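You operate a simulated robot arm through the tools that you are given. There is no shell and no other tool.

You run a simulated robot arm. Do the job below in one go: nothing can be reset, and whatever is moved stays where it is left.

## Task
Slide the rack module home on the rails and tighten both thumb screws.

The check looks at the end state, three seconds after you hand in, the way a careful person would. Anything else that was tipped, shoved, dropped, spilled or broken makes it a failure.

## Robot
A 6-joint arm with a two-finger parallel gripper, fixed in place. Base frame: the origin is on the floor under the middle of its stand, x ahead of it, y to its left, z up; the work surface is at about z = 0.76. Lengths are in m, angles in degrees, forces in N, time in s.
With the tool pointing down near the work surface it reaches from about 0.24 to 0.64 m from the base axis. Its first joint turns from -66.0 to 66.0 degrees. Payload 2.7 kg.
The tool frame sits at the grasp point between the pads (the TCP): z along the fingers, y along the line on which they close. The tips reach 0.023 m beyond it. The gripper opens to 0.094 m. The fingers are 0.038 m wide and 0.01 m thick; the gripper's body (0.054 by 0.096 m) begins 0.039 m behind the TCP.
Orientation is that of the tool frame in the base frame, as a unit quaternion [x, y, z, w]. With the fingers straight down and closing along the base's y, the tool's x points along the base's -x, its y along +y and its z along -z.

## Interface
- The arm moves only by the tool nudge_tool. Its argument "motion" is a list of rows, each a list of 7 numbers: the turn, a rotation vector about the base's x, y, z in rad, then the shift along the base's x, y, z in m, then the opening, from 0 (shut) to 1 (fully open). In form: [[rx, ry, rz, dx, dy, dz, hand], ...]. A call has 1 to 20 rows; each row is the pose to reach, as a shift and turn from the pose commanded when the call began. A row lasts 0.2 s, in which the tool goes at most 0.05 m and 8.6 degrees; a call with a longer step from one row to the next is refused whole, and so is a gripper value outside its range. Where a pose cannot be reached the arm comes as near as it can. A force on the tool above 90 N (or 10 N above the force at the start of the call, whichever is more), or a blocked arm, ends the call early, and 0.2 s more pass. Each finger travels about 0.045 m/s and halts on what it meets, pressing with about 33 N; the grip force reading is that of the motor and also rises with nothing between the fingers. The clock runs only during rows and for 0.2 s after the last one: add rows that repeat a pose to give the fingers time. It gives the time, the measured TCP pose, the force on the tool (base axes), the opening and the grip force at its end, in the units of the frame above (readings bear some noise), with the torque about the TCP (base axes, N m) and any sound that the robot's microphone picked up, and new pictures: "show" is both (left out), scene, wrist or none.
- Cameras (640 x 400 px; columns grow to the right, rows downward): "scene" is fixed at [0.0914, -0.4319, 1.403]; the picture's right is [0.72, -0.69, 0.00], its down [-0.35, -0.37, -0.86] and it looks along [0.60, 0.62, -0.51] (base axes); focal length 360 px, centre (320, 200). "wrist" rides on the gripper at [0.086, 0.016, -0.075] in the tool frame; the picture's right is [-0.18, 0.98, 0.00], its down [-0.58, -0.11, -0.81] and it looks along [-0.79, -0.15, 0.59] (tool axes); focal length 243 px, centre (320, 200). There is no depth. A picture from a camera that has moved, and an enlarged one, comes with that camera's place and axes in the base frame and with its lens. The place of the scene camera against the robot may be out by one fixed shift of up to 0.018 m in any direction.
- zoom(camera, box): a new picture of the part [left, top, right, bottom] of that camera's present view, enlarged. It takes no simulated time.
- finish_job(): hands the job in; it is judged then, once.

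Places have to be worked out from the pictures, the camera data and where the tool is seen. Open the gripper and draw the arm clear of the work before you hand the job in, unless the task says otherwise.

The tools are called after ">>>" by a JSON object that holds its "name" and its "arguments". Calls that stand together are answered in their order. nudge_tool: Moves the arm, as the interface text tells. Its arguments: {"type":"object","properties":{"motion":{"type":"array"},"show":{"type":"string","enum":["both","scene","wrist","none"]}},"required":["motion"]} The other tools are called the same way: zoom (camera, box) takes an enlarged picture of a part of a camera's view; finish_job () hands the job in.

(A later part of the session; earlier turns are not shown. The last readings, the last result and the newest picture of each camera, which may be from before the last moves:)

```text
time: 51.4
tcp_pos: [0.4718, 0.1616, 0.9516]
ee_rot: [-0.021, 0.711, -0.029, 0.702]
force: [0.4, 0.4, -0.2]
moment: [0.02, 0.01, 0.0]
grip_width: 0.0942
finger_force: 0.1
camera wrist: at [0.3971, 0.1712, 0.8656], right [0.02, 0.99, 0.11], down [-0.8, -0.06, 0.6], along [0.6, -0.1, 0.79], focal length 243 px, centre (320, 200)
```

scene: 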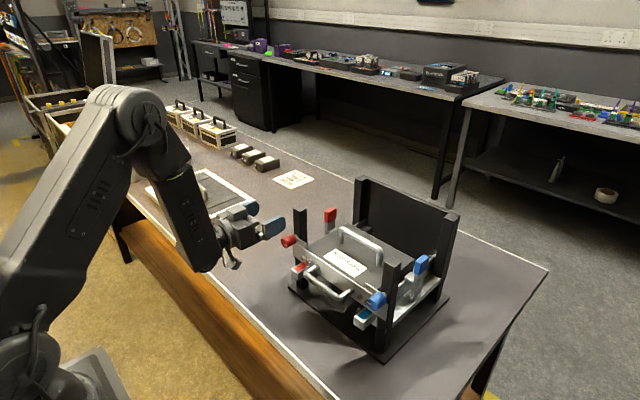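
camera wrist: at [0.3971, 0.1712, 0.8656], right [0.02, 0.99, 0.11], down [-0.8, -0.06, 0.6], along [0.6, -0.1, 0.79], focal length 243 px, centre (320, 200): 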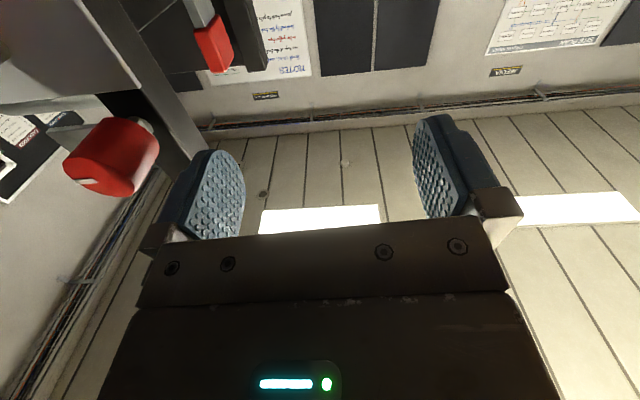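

The horizontal pose works here. Now I'll roll +90° about x, with a small orientation correction, so the fingers lie above and below the knob height. Then I can slide sideways onto the red knob without touching its tab.

>>> {"name": "nudge_tool", "arguments": {"motion": [[0.137, -0.002, 0, 0, 0.001, -0.002, 1], [0.274, -0.003, 0, -0.001, 0.002, -0.004, 1], [0.41, -0.005, 0, -0.002, 0.003, -0.006, 1], [0.547, -0.006, 0, -0.003, 0.004, -0.008, 1], [0.684, -0.008, 0, -0.004, 0.005, -0.01, 1], [0.821, -0.01, 0, -0.005, 0.006, -0.012, 1], [0.957, -0.011, 0, -0.006, 0.007, -0.014, 1], [1.094, -0.013, 0, -0.006, 0.008, -0.016, 1], [1.231, -0.014, 0, -0.006, 0.008, -0.018, 1], [1.368, -0.016, 0, -0.006, 0.008, -0.02, 1], [1.505, -0.017, 0, -0.006, 0.008, -0.021, 1], [1.641, -0.019, -0.001, -0.006, 0.008, -0.021, 1], [1.641, -0.019, -0.001, -0.006, 0.008, -0.021, 1]], "show": "both"}}

```text
time: 54.2
tcp_pos: [0.7049, 0.3552, 1.0086]
ee_rot: [0.472, 0.583, 0.409, 0.519]
force: [0.7, 0.4, 0.4]
moment: [-0.01, 0.02, -0.01]
grip_width: 0.0939
finger_force: 0.1
out of reach, approached as far as the arm can: row 1, 2, 3, 4, 5, 6, 7, 8, 9, 10, 11, 12, 13
camera wrist: at [0.6329, 0.4433, 1.0143], right [0.13, 0.04, 0.99], down [-0.8, -0.58, 0.12], along [0.58, -0.81, -0.04], focal length 243 px, centre (320, 200)
```

scene: 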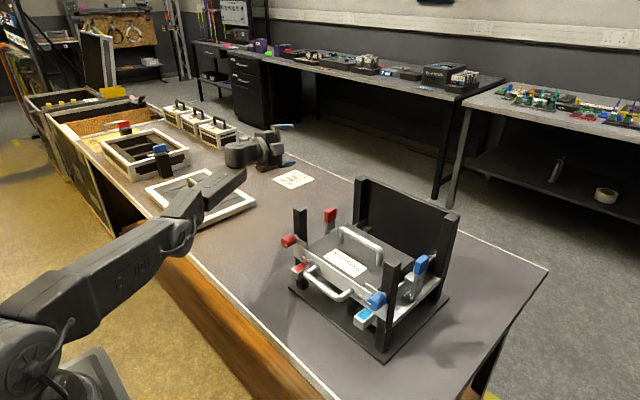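
wrist: 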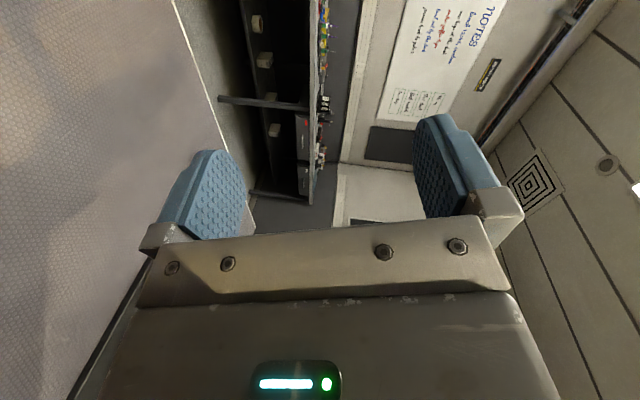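

The solver could not follow that roll, and it carried the arm out to an extended pose at (0.705, 0.355, 1.009). The force reads about zero. I'll check closely that nothing was disturbed before recovering to a tool-down pose.

>>> {"name": "zoom", "arguments": {"camera": "scene", "box": [90, 100, 330, 270]}}

>>> {"name": "zoom", "arguments": {"camera": "scene", "box": [270, 180, 470, 360]}}

```text
2.35 times, centred on (210, 185) of scene
camera zoom: at [0.0914, -0.4319, 1.403], right [0.72, -0.69, 0.0], down [-0.35, -0.37, -0.86], along [0.6, 0.62, -0.51], focal length 848 px, centre (579, 235)
```

zoom: 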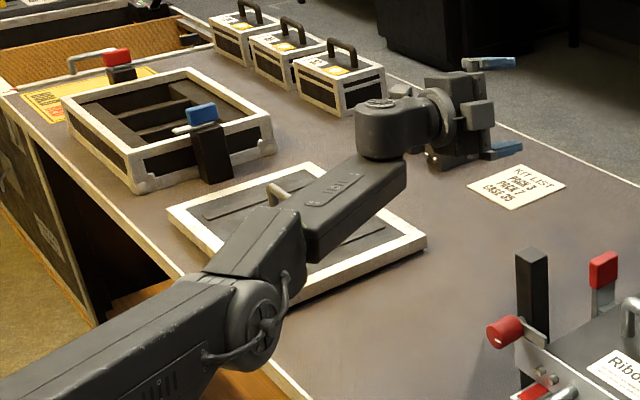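

```text
2.22 times, centred on (370, 270) of scene
camera zoom: at [0.0914, -0.4319, 1.403], right [0.72, -0.69, 0.0], down [-0.35, -0.37, -0.86], along [0.6, 0.62, -0.51], focal length 801 px, centre (209, 44)
```

zoom: 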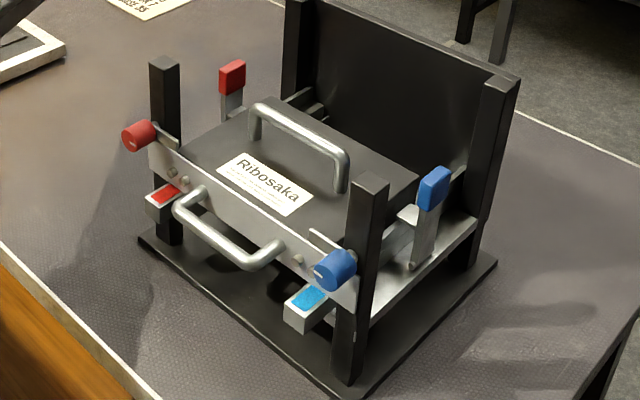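

Nothing was disturbed: the lid, the boxes and the rack are all where they were. I'll return the tool to pointing down (yaw −90°) while drawing it back to (0.455, 0.30, 1.10), in two short calls so I can check along the way.

>>> {"name": "nudge_tool", "arguments": {"motion": [[0.015, 0.13, -0.016, -0.023, -0.005, 0.015, 1], [0.031, 0.26, -0.031, -0.046, -0.01, 0.03, 1], [0.046, 0.39, -0.047, -0.069, -0.015, 0.04, 1], [0.062, 0.52, -0.062, -0.092, -0.02, 0.05, 1], [0.077, 0.65, -0.078, -0.115, -0.025, 0.06, 1], [0.077, 0.65, -0.078, -0.115, -0.025, 0.06, 1]], "show": "both"}}

```text
time: 55.8
tcp_pos: [0.6172, 0.3473, 1.1833]
ee_rot: [0.613, 0.627, 0.358, 0.32]
force: [0.6, -0.2, -1.4]
moment: [0.0, -0.03, 0.01]
grip_width: 0.0942
finger_force: 0.0
out of reach, approached as far as the arm can: row 1, 2, 3, 4, 5
stopped in row 6: the arm was blocked; the commanded pose is now the measured one
camera wrist: at [0.5599, 0.4274, 1.241], right [0.54, -0.19, 0.82], down [-0.71, -0.63, 0.32], along [0.45, -0.76, -0.47], focal length 243 px, centre (320, 200)
```

scene: 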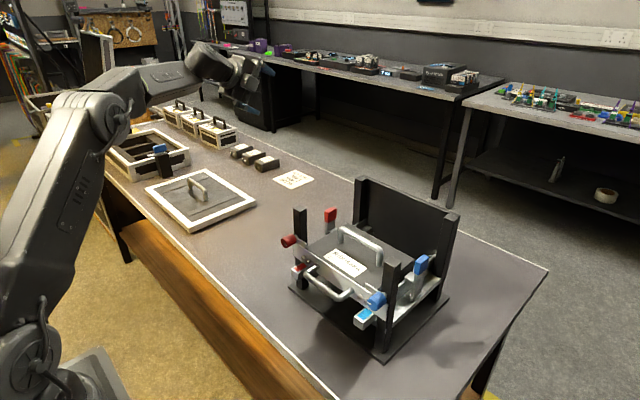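
wrist: 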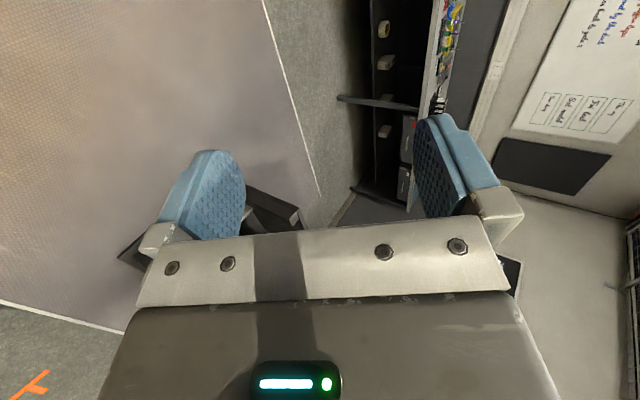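

The arm is high and clear now (z=1.18) and nothing below has moved. I'll continue rotating toward tool-down while retracting, a few rows at a time.

>>> {"name": "nudge_tool", "arguments": {"motion": [[-0.007, 0.125, -0.003, -0.03, -0.012, 0, 1], [-0.014, 0.25, -0.005, -0.06, -0.025, 0, 1], [-0.021, 0.375, -0.008, -0.09, -0.037, -0.01, 1], [-0.028, 0.5, -0.01, -0.115, -0.05, -0.02, 1], [-0.028, 0.5, -0.01, -0.115, -0.05, -0.02, 1]], "show": "scene"}}

```text
time: 57.0
tcp_pos: [0.502, 0.298, 1.1599]
ee_rot: [0.681, 0.69, 0.182, 0.164]
force: [-0.2, 0.1, 0.3]
moment: [-0.01, -0.02, -0.03]
grip_width: 0.0941
finger_force: 0.1
```

scene: 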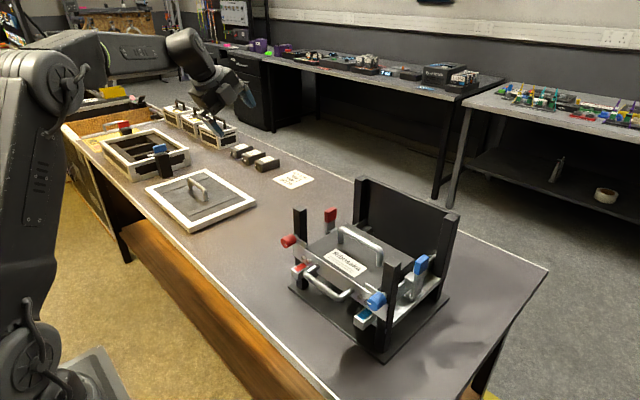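

Tracking is good again. I'll finish recovering to tool-down yaw 0 at about (0.42, 0.10, 1.12), in front of and above the rack.

>>> {"name": "nudge_tool", "arguments": {"motion": [[-0.034, 0.031, 0.127, -0.007, -0.016, -0.003, 1], [-0.068, 0.061, 0.254, -0.014, -0.033, -0.006, 1], [-0.102, 0.092, 0.381, -0.021, -0.05, -0.01, 1], [-0.136, 0.122, 0.507, -0.028, -0.066, -0.013, 1], [-0.17, 0.153, 0.634, -0.035, -0.083, -0.016, 1], [-0.204, 0.184, 0.761, -0.042, -0.1, -0.02, 1], [-0.237, 0.214, 0.888, -0.049, -0.116, -0.023, 1], [-0.271, 0.245, 1.015, -0.056, -0.132, -0.026, 1], [-0.305, 0.275, 1.142, -0.063, -0.15, -0.03, 1], [-0.339, 0.306, 1.268, -0.07, -0.166, -0.033, 1], [-0.373, 0.336, 1.395, -0.077, -0.183, -0.036, 1], [-0.407, 0.367, 1.522, -0.082, -0.198, -0.04, 1], [-0.407, 0.367, 1.522, -0.082, -0.198, -0.04, 1]], "show": "both"}}

```text
time: 59.8
tcp_pos: [0.4208, 0.0987, 1.1218]
ee_rot: [0.0, 1.0, 0.001, 0.0]
force: [-0.6, 0.6, -0.8]
moment: [-0.02, 0.01, 0.0]
grip_width: 0.0938
finger_force: 0.1
camera wrist: at [0.3342, 0.1134, 1.195], right [0.18, 0.98, 0.0], down [0.58, -0.11, 0.81], along [0.79, -0.15, -0.59], focal length 243 px, centre (320, 200)
```

scene: 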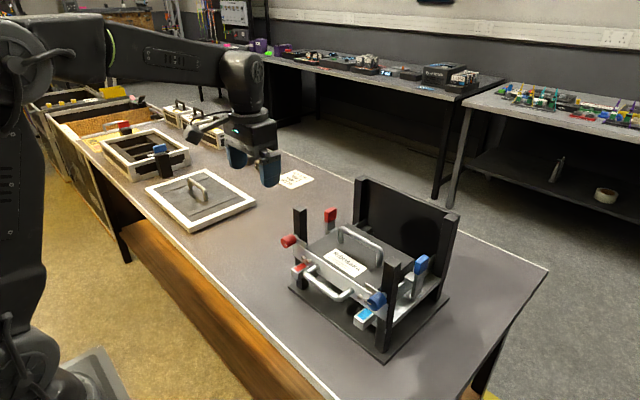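
wrist: 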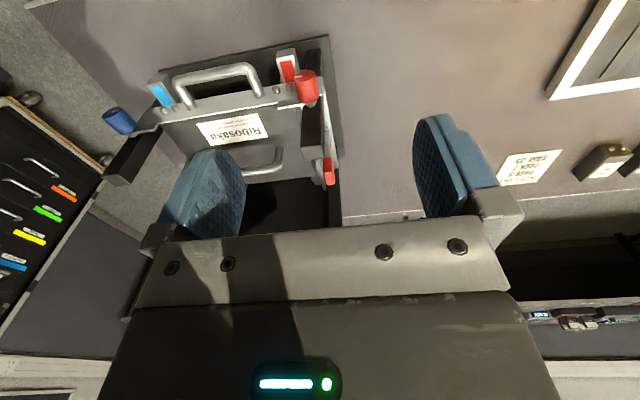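

Recovered. Instead of a horizontal tool, I'll pinch each knob from above (fingers closing along y) and turn by tilting the tool sideways about x. I'll test the negative-side tilt here in free space first, in small steps.

>>> {"name": "nudge_tool", "arguments": {"motion": [[-0.14, 0, 0, 0, 0, 0, 0.6], [-0.28, 0, 0, 0, 0, 0, 0.6], [-0.42, 0, 0, 0, 0, 0, 0.6], [-0.42, 0, 0, 0, 0, 0, 0.6]], "show": "none"}}

```text
time: 60.8
tcp_pos: [0.4198, 0.0981, 1.1203]
ee_rot: [0.0, 0.978, -0.208, 0.001]
force: [0.1, -0.6, 0.3]
moment: [0.03, 0.01, -0.02]
grip_width: 0.0563
finger_force: 0.2
```

The −24° tilt is fine. I'll continue to about −48°.

>>> {"name": "nudge_tool", "arguments": {"motion": [[-0.14, 0, 0, 0, 0, 0, 0.6], [-0.28, 0, 0, 0, 0, 0, 0.6], [-0.42, 0, 0, 0, 0, 0, 0.6], [-0.42, 0, 0, 0, 0, 0, 0.6]], "show": "scene"}}

```text
time: 61.8
tcp_pos: [0.4206, 0.098, 1.1209]
ee_rot: [0.0, 0.913, -0.409, 0.0]
force: [0.3, -0.5, 0.0]
moment: [-0.02, -0.02, 0.05]
grip_width: 0.0561
finger_force: 0.0
```

scene: 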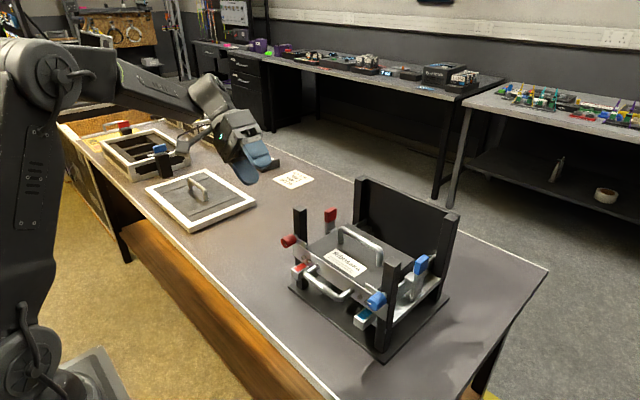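

−48° works cleanly. Now I'll test the opposite side: return to vertical and then go to +24°, and beyond if it stays clean.

>>> {"name": "nudge_tool", "arguments": {"motion": [[0.14, 0, 0, 0, 0, 0, 0.6], [0.28, 0, 0, 0, 0, 0, 0.6], [0.42, 0, 0, 0, 0, 0, 0.6], [0.56, 0, 0, 0, 0, 0, 0.6], [0.7, 0, 0, 0, 0, 0, 0.6], [0.84, 0, 0, 0, 0, 0, 0.6], [0.98, 0, 0, 0, 0, 0, 0.6], [1.12, 0, 0, 0, 0, 0, 0.6], [1.26, 0, 0, 0, 0, 0, 0.6], [1.26, 0, 0, 0, 0, 0, 0.6]], "show": "none"}}

>>> {"name": "nudge_tool", "arguments": {"motion": [[0.14, 0, 0, 0, 0, 0, 0.6], [0.28, 0, 0, 0, 0, 0, 0.6], [0.42, 0, 0, 0, 0, 0, 0.6], [0.42, 0, 0, 0, 0, 0, 0.6]], "show": "both"}}

```text
time: 64.0
tcp_pos: [0.4188, 0.0974, 1.1201]
ee_rot: [0.0, 0.978, 0.21, 0.0]
force: [-0.2, -0.4, -0.4]
moment: [0.0, -0.03, -0.03]
grip_width: 0.0564
finger_force: 0.0
```

```text
time: 65.0
tcp_pos: [0.4208, 0.0996, 1.121]
ee_rot: [0.001, 0.913, 0.409, 0.0]
force: [-0.7, 0.2, -0.8]
moment: [0.01, 0.0, -0.01]
grip_width: 0.0565
finger_force: 0.1
camera wrist: at [0.3342, 0.0524, 1.1825], right [0.18, 0.65, 0.73], down [0.58, -0.68, 0.46], along [0.79, 0.34, -0.5], focal length 243 px, centre (320, 200)
```

scene: 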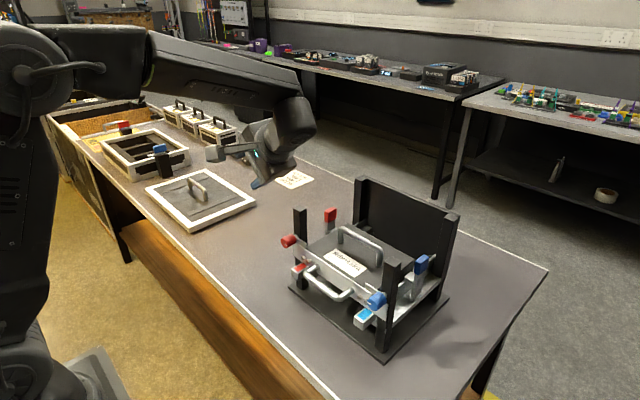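
wrist: 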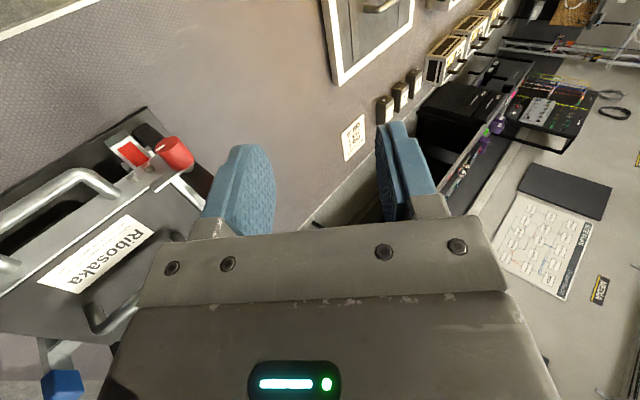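

Both ±48° tilts are reachable, so one stroke gives about 96°. This tilted view also gives another look at the red knob to pin down its axis before gripping.

>>> {"name": "zoom", "arguments": {"camera": "wrist", "box": [100, 110, 220, 220]}}

>>> {"name": "zoom", "arguments": {"camera": "scene", "box": [270, 200, 350, 290]}}

```text
3.64 times, centred on (160, 165) of wrist
camera zoom: at [0.3342, 0.0524, 1.1825], right [0.18, 0.65, 0.73], down [0.58, -0.68, 0.46], along [0.79, 0.34, -0.5], focal length 882 px, centre (902, 327)
```

zoom: 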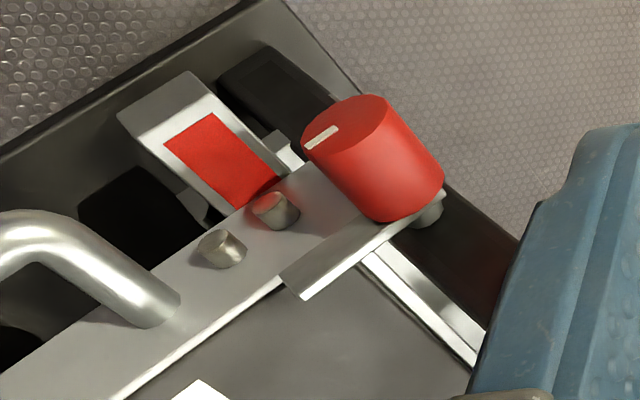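

```text
4.44 times, centred on (310, 245) of scene
camera zoom: at [0.0914, -0.4319, 1.403], right [0.72, -0.69, 0.0], down [-0.35, -0.37, -0.86], along [0.6, 0.62, -0.51], focal length 1602 px, centre (364, 0)
```

zoom: 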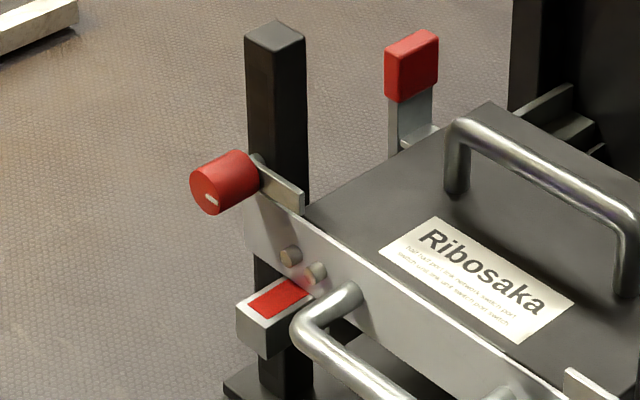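

This view gives the red knob axis at y≈0.0718, z≈0.931, agreeing with before. I'll tilt to −46° (gripper leaning out to the left) while moving to a stand-off up and left of the knob.

>>> {"name": "nudge_tool", "arguments": {"motion": [[-0.137, 0, 0, 0, 0, 0, 0.6], [-0.274, 0, 0, 0, 0.005, 0, 0.6], [-0.411, 0, 0, 0, 0.01, 0, 0.6], [-0.548, 0, 0, 0, 0.015, 0, 0.6], [-0.685, 0, 0, 0, 0.02, 0, 0.6], [-0.822, 0, 0, 0, 0.025, -0.01, 0.6], [-0.959, 0, 0, 0.005, 0.03, -0.02, 0.6], [-1.096, 0, 0, 0.01, 0.035, -0.03, 0.6], [-1.233, 0, 0, 0.015, 0.04, -0.045, 0.6], [-1.37, 0, 0, 0.02, 0.045, -0.06, 0.6], [-1.507, 0, 0, 0.03, 0.045, -0.08, 0.6], [-1.643, 0, 0, 0.042, 0.045, -0.1, 0.6], [-1.643, 0, 0, 0.042, 0.045, -0.12, 0.6], [-1.643, 0, 0, 0.042, 0.045, -0.12, 0.6]], "show": "both"}}

```text
time: 68.0
tcp_pos: [0.463, 0.1429, 1.0002]
ee_rot: [0.001, 0.921, -0.391, 0.001]
force: [1.6, 0.7, -0.3]
moment: [0.05, -0.01, 0.03]
grip_width: 0.0562
finger_force: 0.0
camera wrist: at [0.3768, 0.2078, 1.0402], right [0.19, 0.68, -0.71], down [0.58, 0.5, 0.64], along [0.79, -0.53, -0.3], focal length 243 px, centre (320, 200)
```

scene: 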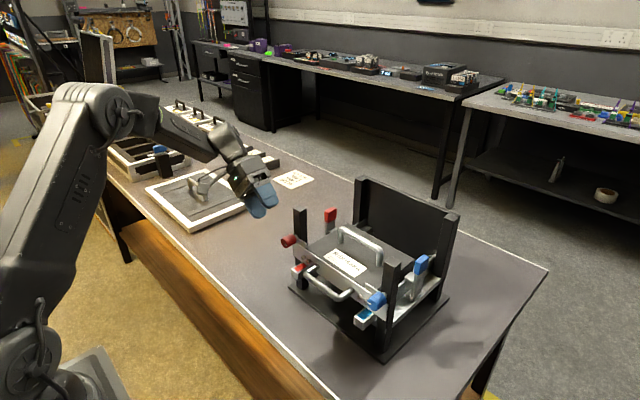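
wrist: 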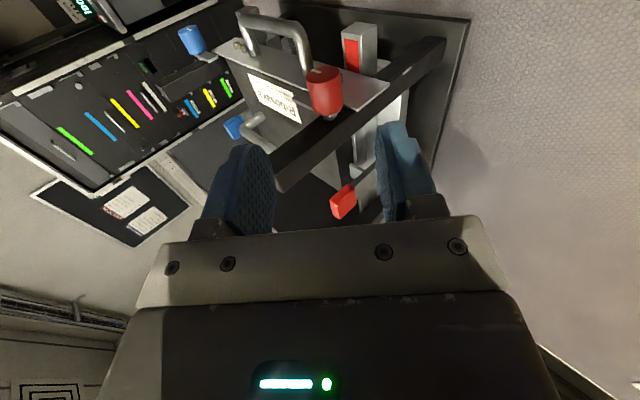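

The knob projects right where predicted (about column 324, row 90), so alignment is within a millimetre. I'll advance along the tool axis to straddle the red knob, pausing part-way.

>>> {"name": "nudge_tool", "arguments": {"motion": [[0, 0, 0, 0, -0.018, -0.018, 0.6], [0, 0, 0, 0, -0.036, -0.036, 0.6], [0, 0, 0, 0, -0.045, -0.045, 0.6], [0, 0, 0, 0, -0.045, -0.045, 0.6]], "show": "both"}}

```text
time: 69.0
tcp_pos: [0.4619, 0.0971, 0.9557]
ee_rot: [0.001, 0.92, -0.391, 0.001]
force: [-0.4, -1.0, -0.7]
moment: [0.02, -0.01, 0.01]
grip_width: 0.0563
finger_force: 0.1
camera wrist: at [0.3763, 0.1623, 0.995], right [0.19, 0.68, -0.71], down [0.58, 0.5, 0.64], along [0.79, -0.53, -0.3], focal length 243 px, centre (320, 200)
```

scene: 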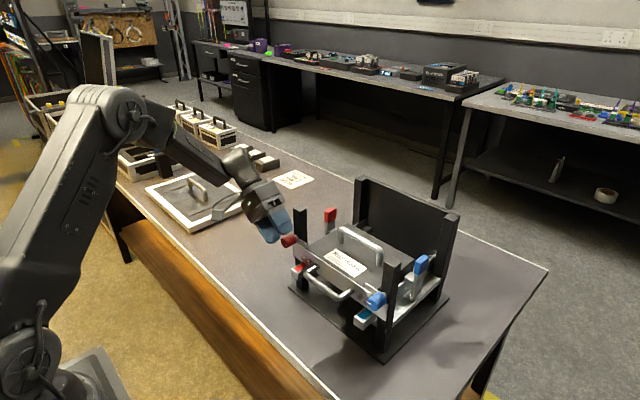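
wrist: 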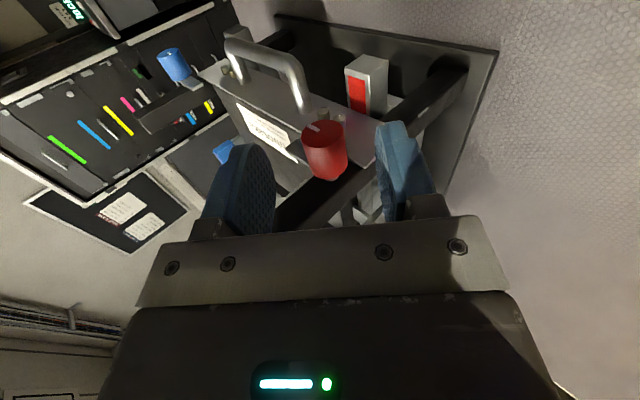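

>>> {"name": "nudge_tool", "arguments": {"motion": [[0, 0, 0, 0, -0.012, -0.012, 0.6], [0, 0, 0, 0, -0.02, -0.02, 0.6], [0, 0, 0, 0, -0.0255, -0.0255, 0.6], [0, 0, 0, 0, -0.0255, -0.0255, 0.6]], "show": "both"}}

>>> {"name": "zoom", "arguments": {"camera": "wrist", "box": [190, 60, 450, 240]}}

>>> {"name": "zoom", "arguments": {"camera": "scene", "box": [240, 180, 360, 290]}}

```text
time: 70.0
tcp_pos: [0.4619, 0.0724, 0.9298]
ee_rot: [0.001, 0.921, -0.39, 0.001]
force: [0.0, -0.6, 0.1]
moment: [0.0, -0.01, -0.01]
grip_width: 0.0564
finger_force: 0.1
camera wrist: at [0.3763, 0.1363, 0.9702], right [0.19, 0.68, -0.71], down [0.58, 0.5, 0.64], along [0.79, -0.53, -0.3], focal length 243 px, centre (320, 200)
```

scene: 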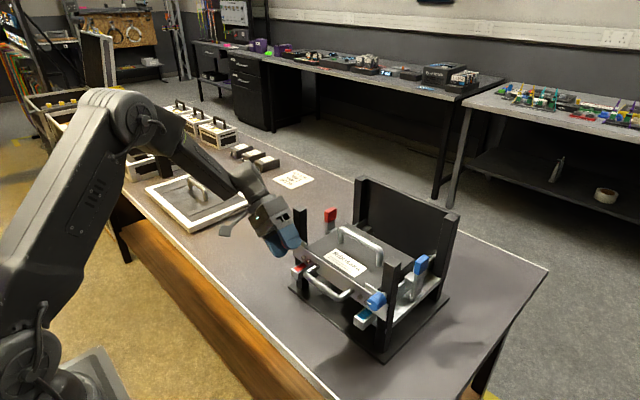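
wrist: 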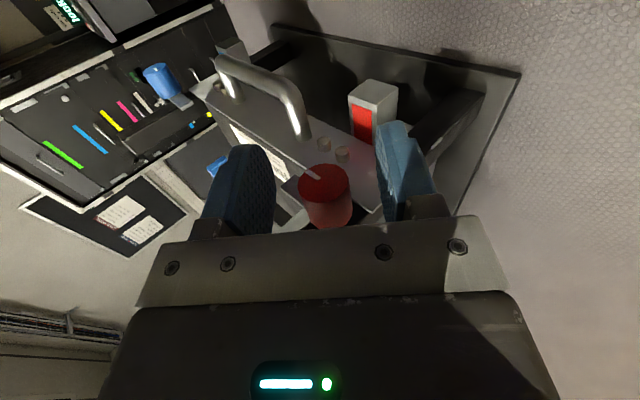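

```text
2.22 times, centred on (320, 150) of wrist
camera zoom: at [0.3763, 0.1363, 0.9702], right [0.19, 0.68, -0.71], down [0.58, 0.5, 0.64], along [0.79, -0.53, -0.3], focal length 539 px, centre (320, 311)
```

zoom: 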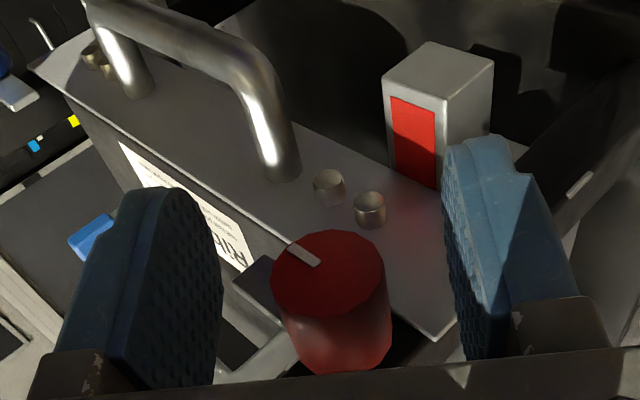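

```text
3.64 times, centred on (300, 235) of scene
camera zoom: at [0.0914, -0.4319, 1.403], right [0.72, -0.69, 0.0], down [-0.35, -0.37, -0.86], along [0.6, 0.62, -0.51], focal length 1310 px, centre (393, 73)
```

zoom: 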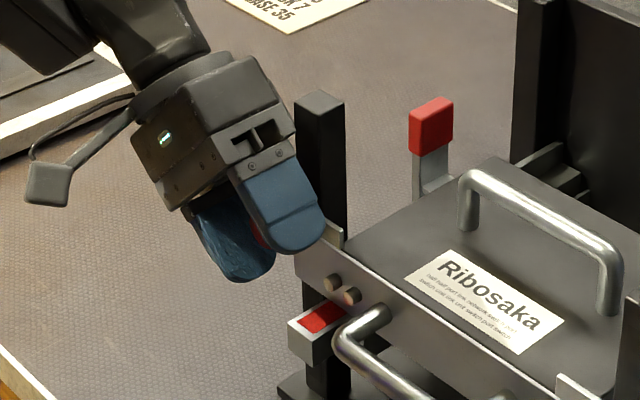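

The knob sits between the pads, about 1.5 mm off-centre along the closing direction. I'll trim that and close the gripper on it.

>>> {"name": "nudge_tool", "arguments": {"motion": [[0, 0, 0, 0, 0.0011, -0.0011, 0.6], [0, 0, 0, 0, 0.0011, -0.0011, 0.4], [0, 0, 0, 0, 0.0011, -0.0011, 0], [0, 0, 0, 0, 0.0011, -0.0011, 0], [0, 0, 0, 0, 0.0011, -0.0011, 0], [0, 0, 0, 0, 0.0011, -0.0011, 0], [0, 0, 0, 0, 0.0011, -0.0011, 0]], "show": "wrist"}}

```text
time: 71.6
tcp_pos: [0.4628, 0.0735, 0.9294]
ee_rot: [0.0, 0.92, -0.391, 0.001]
force: [-0.1, -5.8, 9.5]
moment: [-0.03, 0.53, 0.01]
grip_width: 0.0245
finger_force: 45.5
camera wrist: at [0.3764, 0.1374, 0.9694], right [0.19, 0.68, -0.71], down [0.58, 0.5, 0.64], along [0.79, -0.53, -0.3], focal length 243 px, centre (320, 200)
```

wrist: 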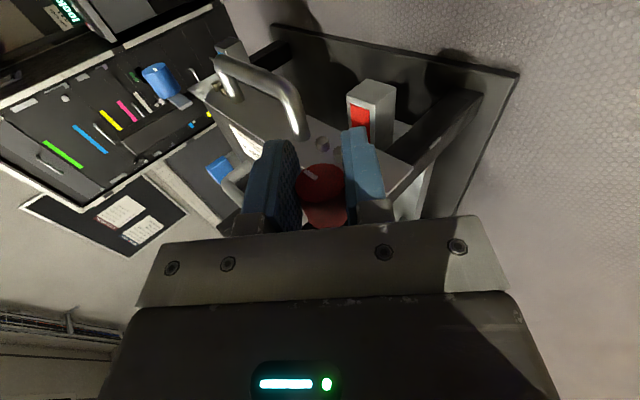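

Gripped on the knob (24.5 mm), with about 11 N of side load from my over-correction. I'll back that off by 0.7 mm and begin turning slowly, +16° about x, watching force and torque.

>>> {"name": "nudge_tool", "arguments": {"motion": [[0, 0, 0, 0, -0.0007, 0.0007, 0], [0.07, 0, 0, 0, -0.0007, 0.0007, 0], [0.14, 0, 0, 0, -0.0007, 0.0007, 0], [0.21, 0, 0, 0, -0.0007, 0.0007, 0], [0.28, 0, 0, 0, -0.0007, 0.0007, 0], [0.28, 0, 0, 0, -0.0007, 0.0007, 0]], "show": "both"}}

>>> {"name": "zoom", "arguments": {"camera": "scene", "box": [250, 190, 350, 290]}}

```text
time: 73.0
tcp_pos: [0.4621, 0.076, 0.9294]
ee_rot: [-0.005, 0.966, -0.259, 0.0]
force: [6.0, 23.5, -4.7]
moment: [-5.5, 1.93, 1.79]
grip_width: 0.028
finger_force: 44.9
camera wrist: at [0.376, 0.125, 0.9857], right [0.18, 0.85, -0.49], down [0.58, 0.31, 0.75], along [0.8, -0.42, -0.44], focal length 243 px, centre (320, 200)
```

scene: 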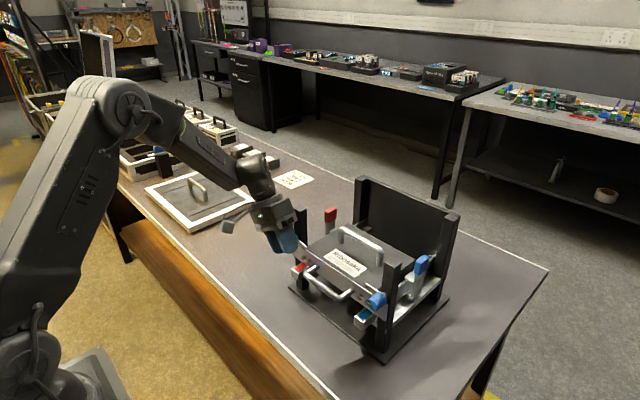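
wrist: 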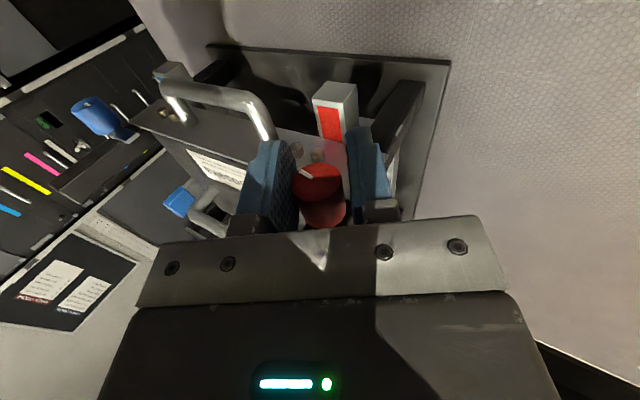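

```text
4.00 times, centred on (300, 240) of scene
camera zoom: at [0.0917, -0.431, 1.4032], right [0.72, -0.69, 0.0], down [-0.35, -0.37, -0.86], along [0.6, 0.62, -0.51], focal length 1441 px, centre (400, 40)
```

zoom: 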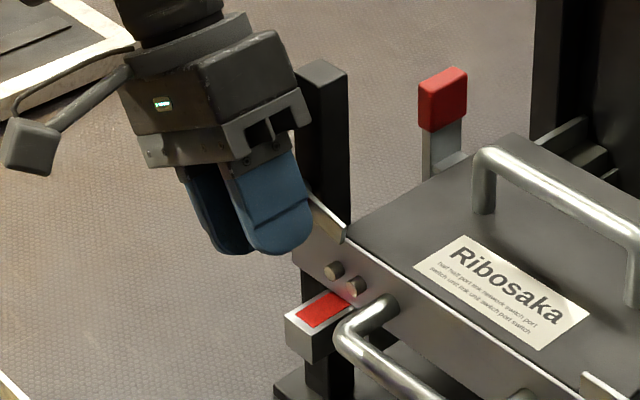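

The torque reading jumped to 5.5 N·m and the pads spread, while the tab still looks horizontal, so the knob isn't following freely. I'll look closely at the knob mark before doing anything else.

>>> {"name": "zoom", "arguments": {"camera": "wrist", "box": [220, 110, 420, 240]}}

>>> {"name": "zoom", "arguments": {"camera": "scene", "box": [290, 215, 340, 265]}}

```text
3.08 times, centred on (320, 175) of wrist
camera zoom: at [0.376, 0.125, 0.9857], right [0.18, 0.85, -0.49], down [0.58, 0.31, 0.75], along [0.8, -0.42, -0.44], focal length 746 px, centre (320, 277)
```

zoom: 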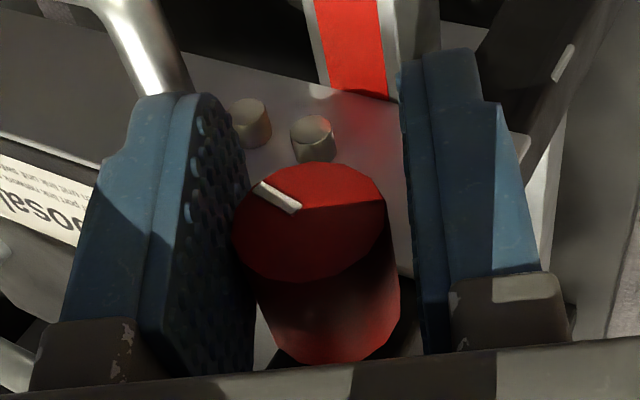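

```text
8.00 times, centred on (315, 240) of scene
camera zoom: at [0.0917, -0.431, 1.4032], right [0.72, -0.69, 0.0], down [-0.35, -0.37, -0.86], along [0.6, 0.62, -0.51], focal length 2883 px, centre (360, -120)
```

zoom: 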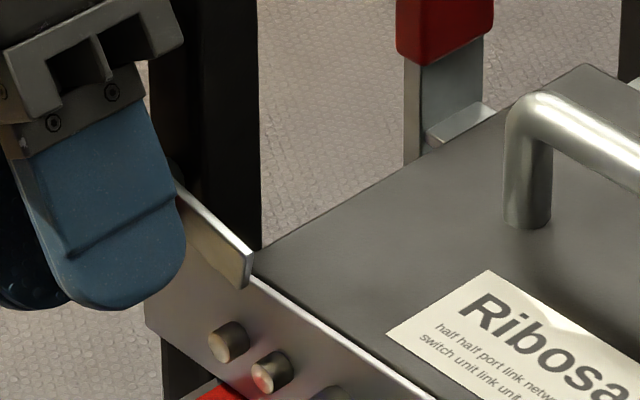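

Comparing tip positions, the tab has turned down by about 12–15°, so the knob is following, though with a stiff reading. I'll open the fingers to relax everything and see whether the tab stays where it was turned.

>>> {"name": "nudge_tool", "arguments": {"motion": [[0, 0, 0, 0, 0, 0, 0.35], [0, 0, 0, 0, 0, 0, 0.6], [0, 0, 0, 0, 0, 0, 0.6], [0, 0, 0, 0, 0, 0, 0.6]], "show": "both"}}

>>> {"name": "zoom", "arguments": {"camera": "scene", "box": [290, 215, 340, 265]}}

>>> {"name": "zoom", "arguments": {"camera": "wrist", "box": [220, 110, 420, 240]}}

```text
time: 74.0
tcp_pos: [0.4635, 0.0756, 0.9291]
ee_rot: [-0.003, 0.966, -0.258, 0.002]
force: [3.6, 30.1, -12.9]
moment: [-1.54, 0.69, 1.04]
grip_width: 0.0563
finger_force: 0.0
camera wrist: at [0.3761, 0.1258, 0.9857], right [0.18, 0.85, -0.49], down [0.58, 0.31, 0.75], along [0.79, -0.42, -0.44], focal length 243 px, centre (320, 200)
```

scene: 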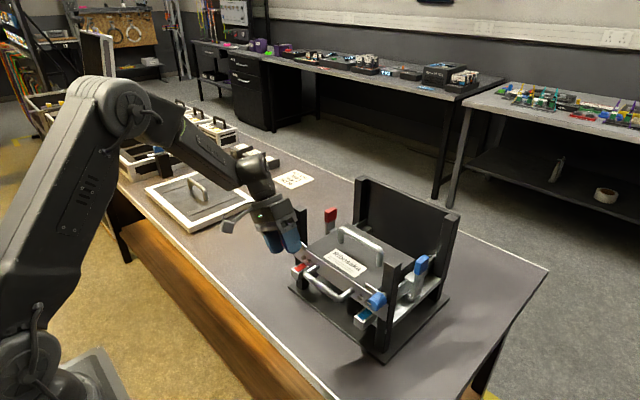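
wrist: 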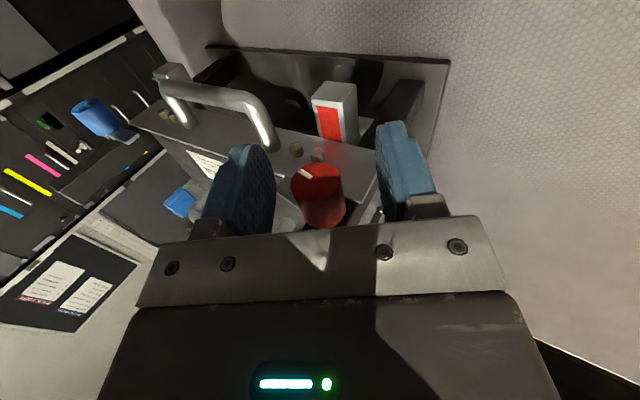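

```text
8.00 times, centred on (315, 240) of scene
camera zoom: at [0.0917, -0.431, 1.4032], right [0.72, -0.69, 0.0], down [-0.35, -0.37, -0.86], along [0.6, 0.62, -0.51], focal length 2883 px, centre (360, -120)
```

zoom: 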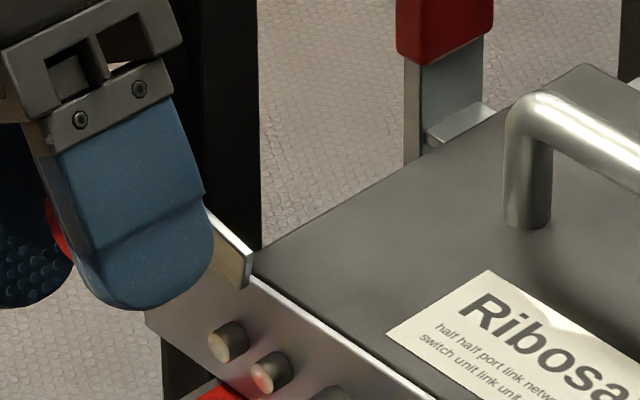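

```text
3.08 times, centred on (320, 175) of wrist
camera zoom: at [0.3761, 0.1258, 0.9857], right [0.18, 0.85, -0.49], down [0.58, 0.31, 0.75], along [0.79, -0.42, -0.44], focal length 746 px, centre (320, 277)
```

zoom: 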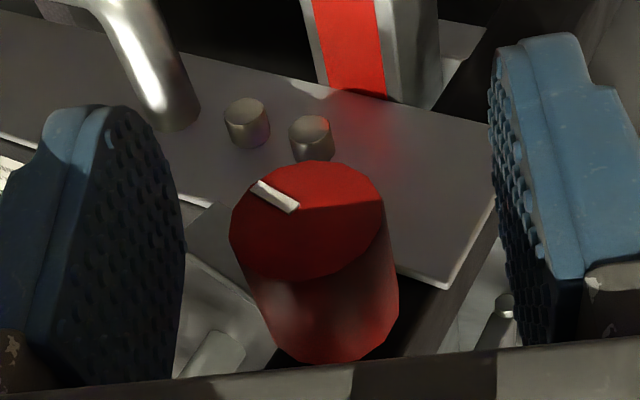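

Even with the fingers open there's about 32 N along the closing direction, and the moments place the contact near (0.496, 0.057, 0.99). That is the upper part of the left post, so the gripper body is rubbing on it. I'll ease +y, then back off 10 mm in −x to clear it, and re-check the rack.

>>> {"name": "nudge_tool", "arguments": {"motion": [[0, 0, 0, 0, 0.003, -0.001, 0.6], [0, 0, 0, -0.004, 0.004, -0.001, 0.6], [0, 0, 0, -0.01, 0.004, -0.001, 0.6], [0, 0, 0, -0.01, 0.0, 0.0, 0.6], [0, 0, 0, -0.01, 0.0, 0.0, 0.6]], "show": "both"}}

>>> {"name": "zoom", "arguments": {"camera": "scene", "box": [270, 200, 350, 290]}}

>>> {"name": "zoom", "arguments": {"camera": "scene", "box": [270, 160, 470, 370]}}

```text
time: 75.2
tcp_pos: [0.4533, 0.0752, 0.9285]
ee_rot: [-0.003, 0.966, -0.257, 0.003]
force: [8.9, 30.1, -6.1]
moment: [-1.49, 0.71, 1.3]
grip_width: 0.0566
finger_force: 0.1
camera wrist: at [0.3666, 0.1255, 0.9855], right [0.18, 0.85, -0.49], down [0.58, 0.31, 0.76], along [0.8, -0.42, -0.44], focal length 243 px, centre (320, 200)
```

scene: 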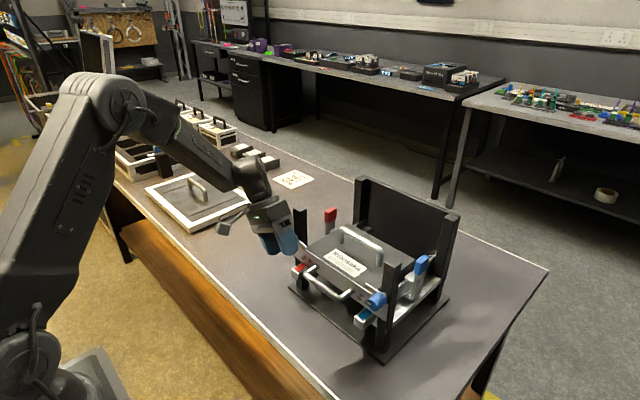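
wrist: 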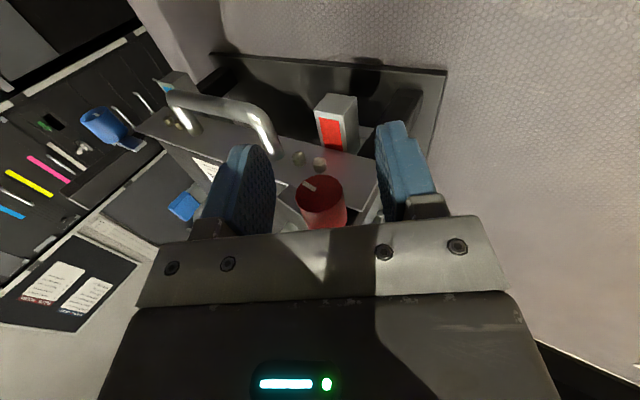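

```text
4.44 times, centred on (310, 245) of scene
camera zoom: at [0.0918, -0.431, 1.4032], right [0.72, -0.69, 0.0], down [-0.35, -0.37, -0.86], along [0.6, 0.62, -0.51], focal length 1602 px, centre (364, 0)
```

zoom: 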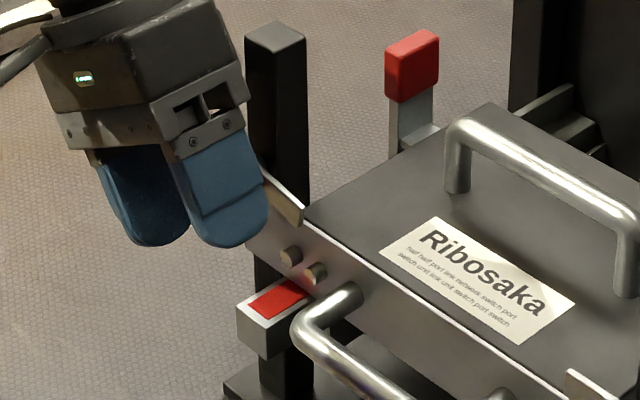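

```text
1.90 times, centred on (370, 265) of scene
camera zoom: at [0.0918, -0.431, 1.4032], right [0.72, -0.69, 0.0], down [-0.35, -0.37, -0.86], along [0.6, 0.62, -0.51], focal length 686 px, centre (225, 76)
```

zoom: 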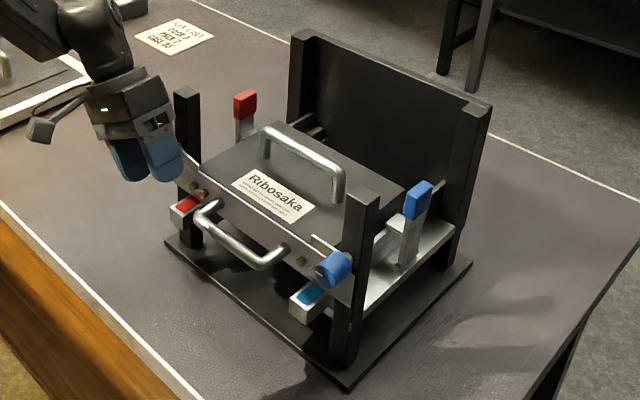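

The line of action still passes through the same absolute point on the left post, so a protrusion on the gripper's far side is overlapping the post's outer face. The rack itself has not moved. I'll ease off in +y and withdraw up-left along the tool axis, then use a forward-pitched approach that keeps the gripper body in front of the post.

>>> {"name": "nudge_tool", "arguments": {"motion": [[0, 0, 0, 0, 0.005, 0, 0.6], [0, 0, 0, 0, 0.012, 0.008, 0.6], [0, 0, 0, 0, 0.022, 0.025, 0.6], [0, 0, 0, 0, 0.035, 0.05, 0.6], [0, 0, 0, -0.01, 0.05, 0.08, 0.6], [0, 0, 0, -0.02, 0.06, 0.12, 0.6], [0, 0, 0, -0.02, 0.06, 0.12, 0.6]], "show": "both"}}

>>> {"name": "zoom", "arguments": {"camera": "scene", "box": [270, 200, 350, 290]}}

>>> {"name": "zoom", "arguments": {"camera": "scene", "box": [190, 120, 310, 230]}}

```text
time: 76.8
tcp_pos: [0.4319, 0.1333, 1.0506]
ee_rot: [0.0, 0.966, -0.259, 0.0]
force: [-1.2, -0.7, -0.1]
moment: [-0.01, -0.01, 0.04]
grip_width: 0.0566
finger_force: 0.2
camera wrist: at [0.3462, 0.183, 1.1068], right [0.18, 0.85, -0.49], down [0.58, 0.31, 0.75], along [0.79, -0.42, -0.44], focal length 243 px, centre (320, 200)
```

scene: 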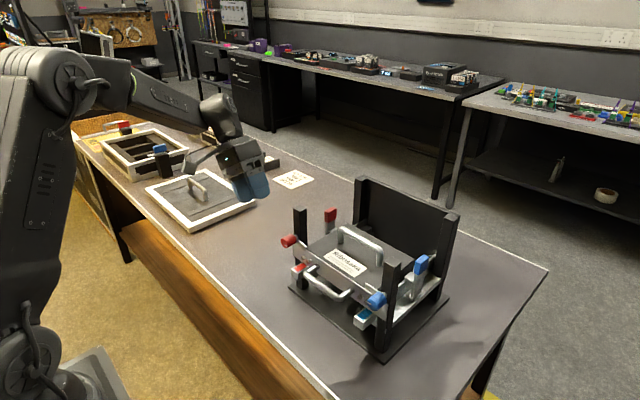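
wrist: 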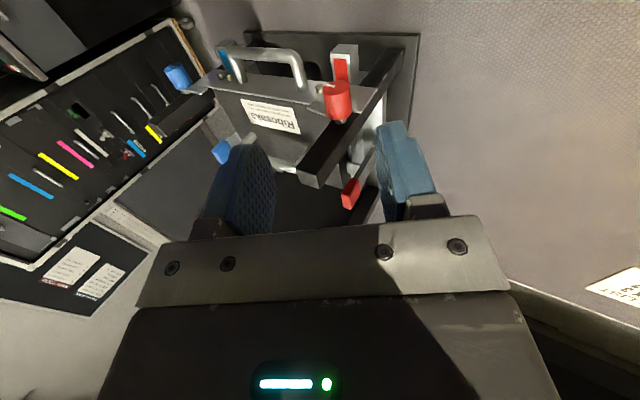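

```text
4.44 times, centred on (310, 245) of scene
camera zoom: at [0.0914, -0.4319, 1.403], right [0.72, -0.69, 0.0], down [-0.35, -0.37, -0.86], along [0.6, 0.62, -0.51], focal length 1602 px, centre (364, 0)
```

zoom: 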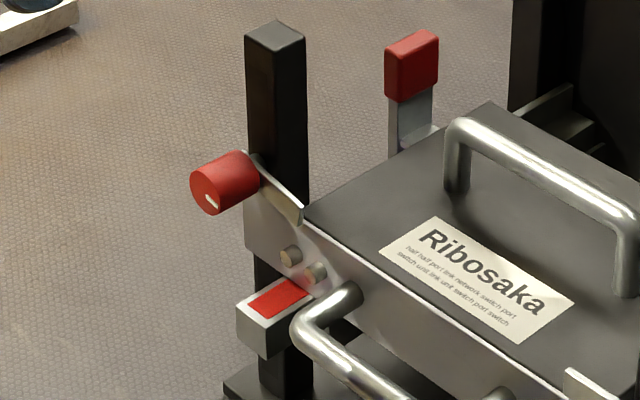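

```text
3.64 times, centred on (250, 175) of scene
camera zoom: at [0.0914, -0.4319, 1.403], right [0.72, -0.69, 0.0], down [-0.35, -0.37, -0.86], along [0.6, 0.62, -0.51], focal length 1310 px, centre (574, 291)
```

zoom: 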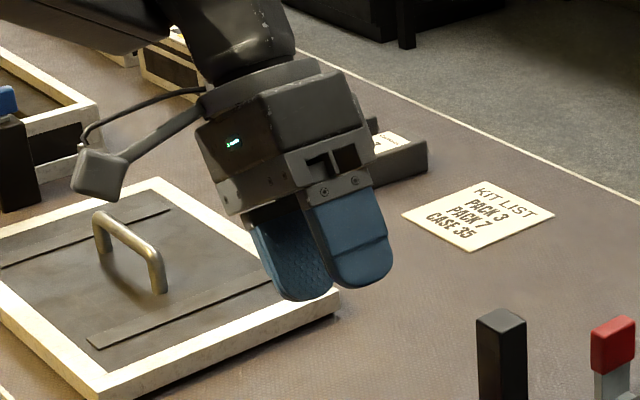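

I'm free of contact. The red tab has visibly turned (about 15°) and stays put, so the screw turns and holds its angle. Now I'll test a 30° forward pitch combined with the sideways tilt here in free space.

>>> {"name": "nudge_tool", "arguments": {"motion": [[0, -0.1134, 0.0655, 0, 0, 0.01, 0.6], [0, -0.2267, 0.1309, 0, -0.005, 0.02, 0.6], [0, -0.34, 0.1964, 0, -0.01, 0.03, 0.6], [0, -0.4534, 0.2618, 0, -0.01, 0.04, 0.6], [0, -0.4534, 0.2618, 0, -0.01, 0.04, 0.6]], "show": "scene"}}

```text
time: 78.0
tcp_pos: [0.4319, 0.123, 1.0899]
ee_rot: [-0.067, 0.933, -0.249, 0.252]
force: [-0.5, 0.0, 0.0]
moment: [0.03, 0.0, -0.03]
grip_width: 0.0564
finger_force: 0.1
```

scene: 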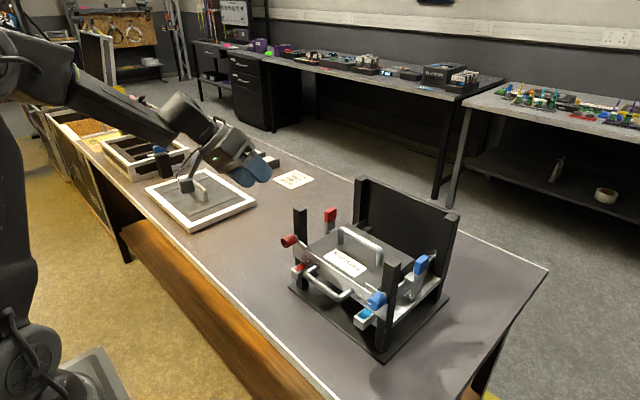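

>>> {"name": "nudge_tool", "arguments": {"motion": [[-0.14, 0, 0, 0, 0, 0, 0.6], [-0.27, 0, 0, 0, 0, 0, 0.6], [-0.27, 0, 0, 0, 0, 0, 0.6]], "show": "none"}}

>>> {"name": "nudge_tool", "arguments": {"motion": [[0.14, 0, 0, 0, 0, 0, 0.6], [0.28, 0, 0, 0, 0, 0, 0.6], [0.42, 0, 0, 0, 0, 0, 0.6], [0.56, 0, 0, 0, 0, 0, 0.6], [0.7, 0, 0, 0, 0, 0, 0.6], [0.84, 0, 0, 0, 0, 0, 0.6]], "show": "none"}}

>>> {"name": "nudge_tool", "arguments": {"motion": [[0.14, 0, 0, 0, 0, 0, 0.6], [0.28, 0, 0, 0, 0, 0, 0.6], [0.42, 0, 0, 0, 0, 0, 0.6], [0.56, 0, 0, 0, 0, 0, 0.6]], "show": "none"}}

```text
time: 78.8
tcp_pos: [0.4321, 0.1229, 1.0908]
ee_rot: [-0.1, 0.891, -0.373, 0.24]
force: [-0.1, 1.0, 0.3]
moment: [0.02, -0.02, -0.05]
grip_width: 0.0562
finger_force: 0.0
```

```text
time: 80.2
tcp_pos: [0.4309, 0.1229, 1.0905]
ee_rot: [0.006, 0.965, 0.023, 0.26]
force: [-0.2, 0.0, 0.0]
moment: [0.01, 0.0, -0.01]
grip_width: 0.0564
finger_force: 0.1
```

```text
time: 81.2
tcp_pos: [0.4325, 0.1233, 1.0904]
ee_rot: [0.078, 0.921, 0.29, 0.248]
force: [0.6, 0.0, -0.4]
moment: [-0.01, 0.02, -0.02]
grip_width: 0.0566
finger_force: 0.1
```

The combined tilt tracks perfectly from −45° to +35°. I'll probe a bit further on the positive side.

>>> {"name": "nudge_tool", "arguments": {"motion": [[0.13, 0, 0, 0, 0, 0, 0.6], [0.26, 0, 0, 0, 0, 0, 0.6], [0.39, 0, 0, 0, 0, 0, 0.6]], "show": "none"}}

>>> {"name": "nudge_tool", "arguments": {"motion": [[0.13, 0, 0, 0, 0, 0, 0.6], [0.26, 0, 0, 0, 0, 0, 0.6]], "show": "both"}}

```text
time: 82.0
tcp_pos: [0.4327, 0.1227, 1.0885]
ee_rot: [0.124, 0.848, 0.463, 0.227]
force: [0.6, 0.8, -0.5]
moment: [0.01, -0.03, 0.01]
grip_width: 0.0562
finger_force: 0.1
```

```text
time: 82.6
tcp_pos: [0.4333, 0.122, 1.0901]
ee_rot: [0.152, 0.78, 0.569, 0.211]
force: [-1.3, 0.7, 0.5]
moment: [-0.02, 0.02, -0.01]
grip_width: 0.0563
finger_force: 0.0
camera wrist: at [0.3206, 0.107, 1.1118], right [0.16, 0.21, 0.96], down [0.1, -0.97, 0.2], along [0.98, 0.06, -0.18], focal length 243 px, centre (320, 200)
```

scene: 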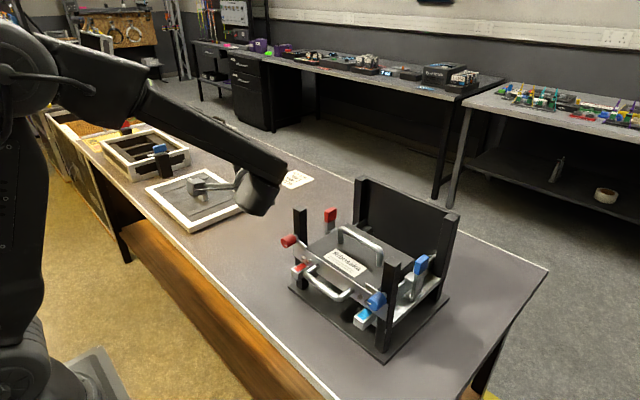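
wrist: 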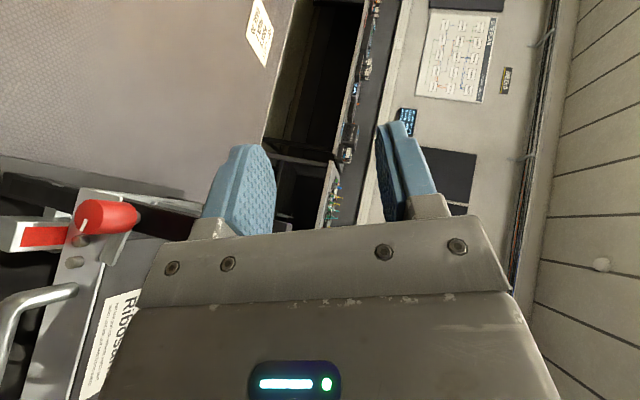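

The reach extends to about +72°. Now I'll swing back to α≈−35° and move to a stand-off in front of and up-left of the red knob.

>>> {"name": "nudge_tool", "arguments": {"motion": [[-0.1333, 0, 0, 0, 0, 0, 0.6], [-0.2666, 0, 0, 0, 0, 0, 0.6], [-0.4, 0, 0, 0, 0, 0, 0.6], [-0.533, 0, 0, 0, 0, 0, 0.6], [-0.6665, 0, 0, 0, 0, 0, 0.6], [-0.8, 0, 0, 0, 0, 0, 0.6], [-0.933, 0, 0, 0, 0, 0, 0.6], [-1.066, 0, 0, 0, 0, 0, 0.6], [-1.2, 0, 0, 0, 0, 0, 0.6], [-1.333, 0, 0, 0, 0, 0, 0.6], [-1.466, 0, 0, 0, 0, 0, 0.6], [-1.6, 0, 0, 0, 0, 0, 0.6], [-1.733, 0, 0, -0.005, 0, -0.02, 0.6], [-1.866, 0, 0, -0.012, 0, -0.04, 0.6], [-1.866, 0, 0, -0.022, -0.003, -0.07, 0.6], [-1.866, 0, 0, -0.022, -0.005, -0.096, 0.6], [-1.866, 0, 0, -0.022, -0.005, -0.096, 0.6]], "show": "both"}}

```text
time: 86.2
tcp_pos: [0.4112, 0.1175, 0.9934]
ee_rot: [-0.077, 0.922, -0.289, 0.247]
force: [0.5, -0.3, -0.3]
moment: [-0.03, -0.02, 0.01]
grip_width: 0.0564
finger_force: 0.1
camera wrist: at [0.2984, 0.1431, 1.0016], right [0.16, 0.86, -0.49], down [0.1, 0.48, 0.87], along [0.98, -0.19, -0.01], focal length 243 px, centre (320, 200)
```

scene: 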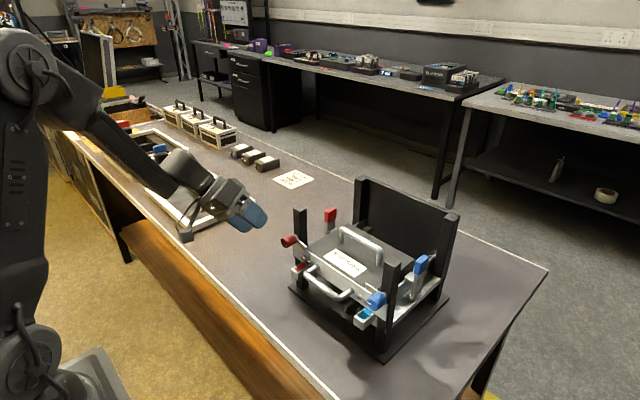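
wrist: 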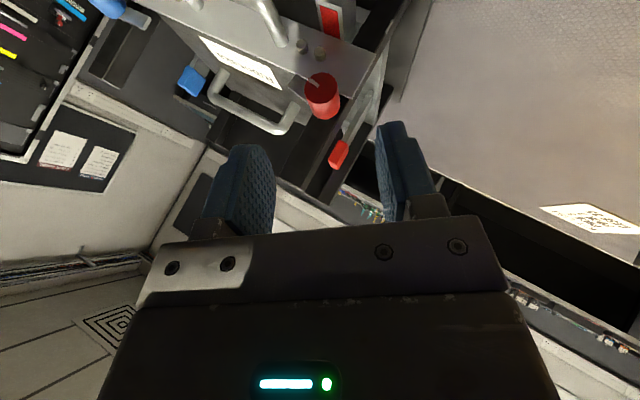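

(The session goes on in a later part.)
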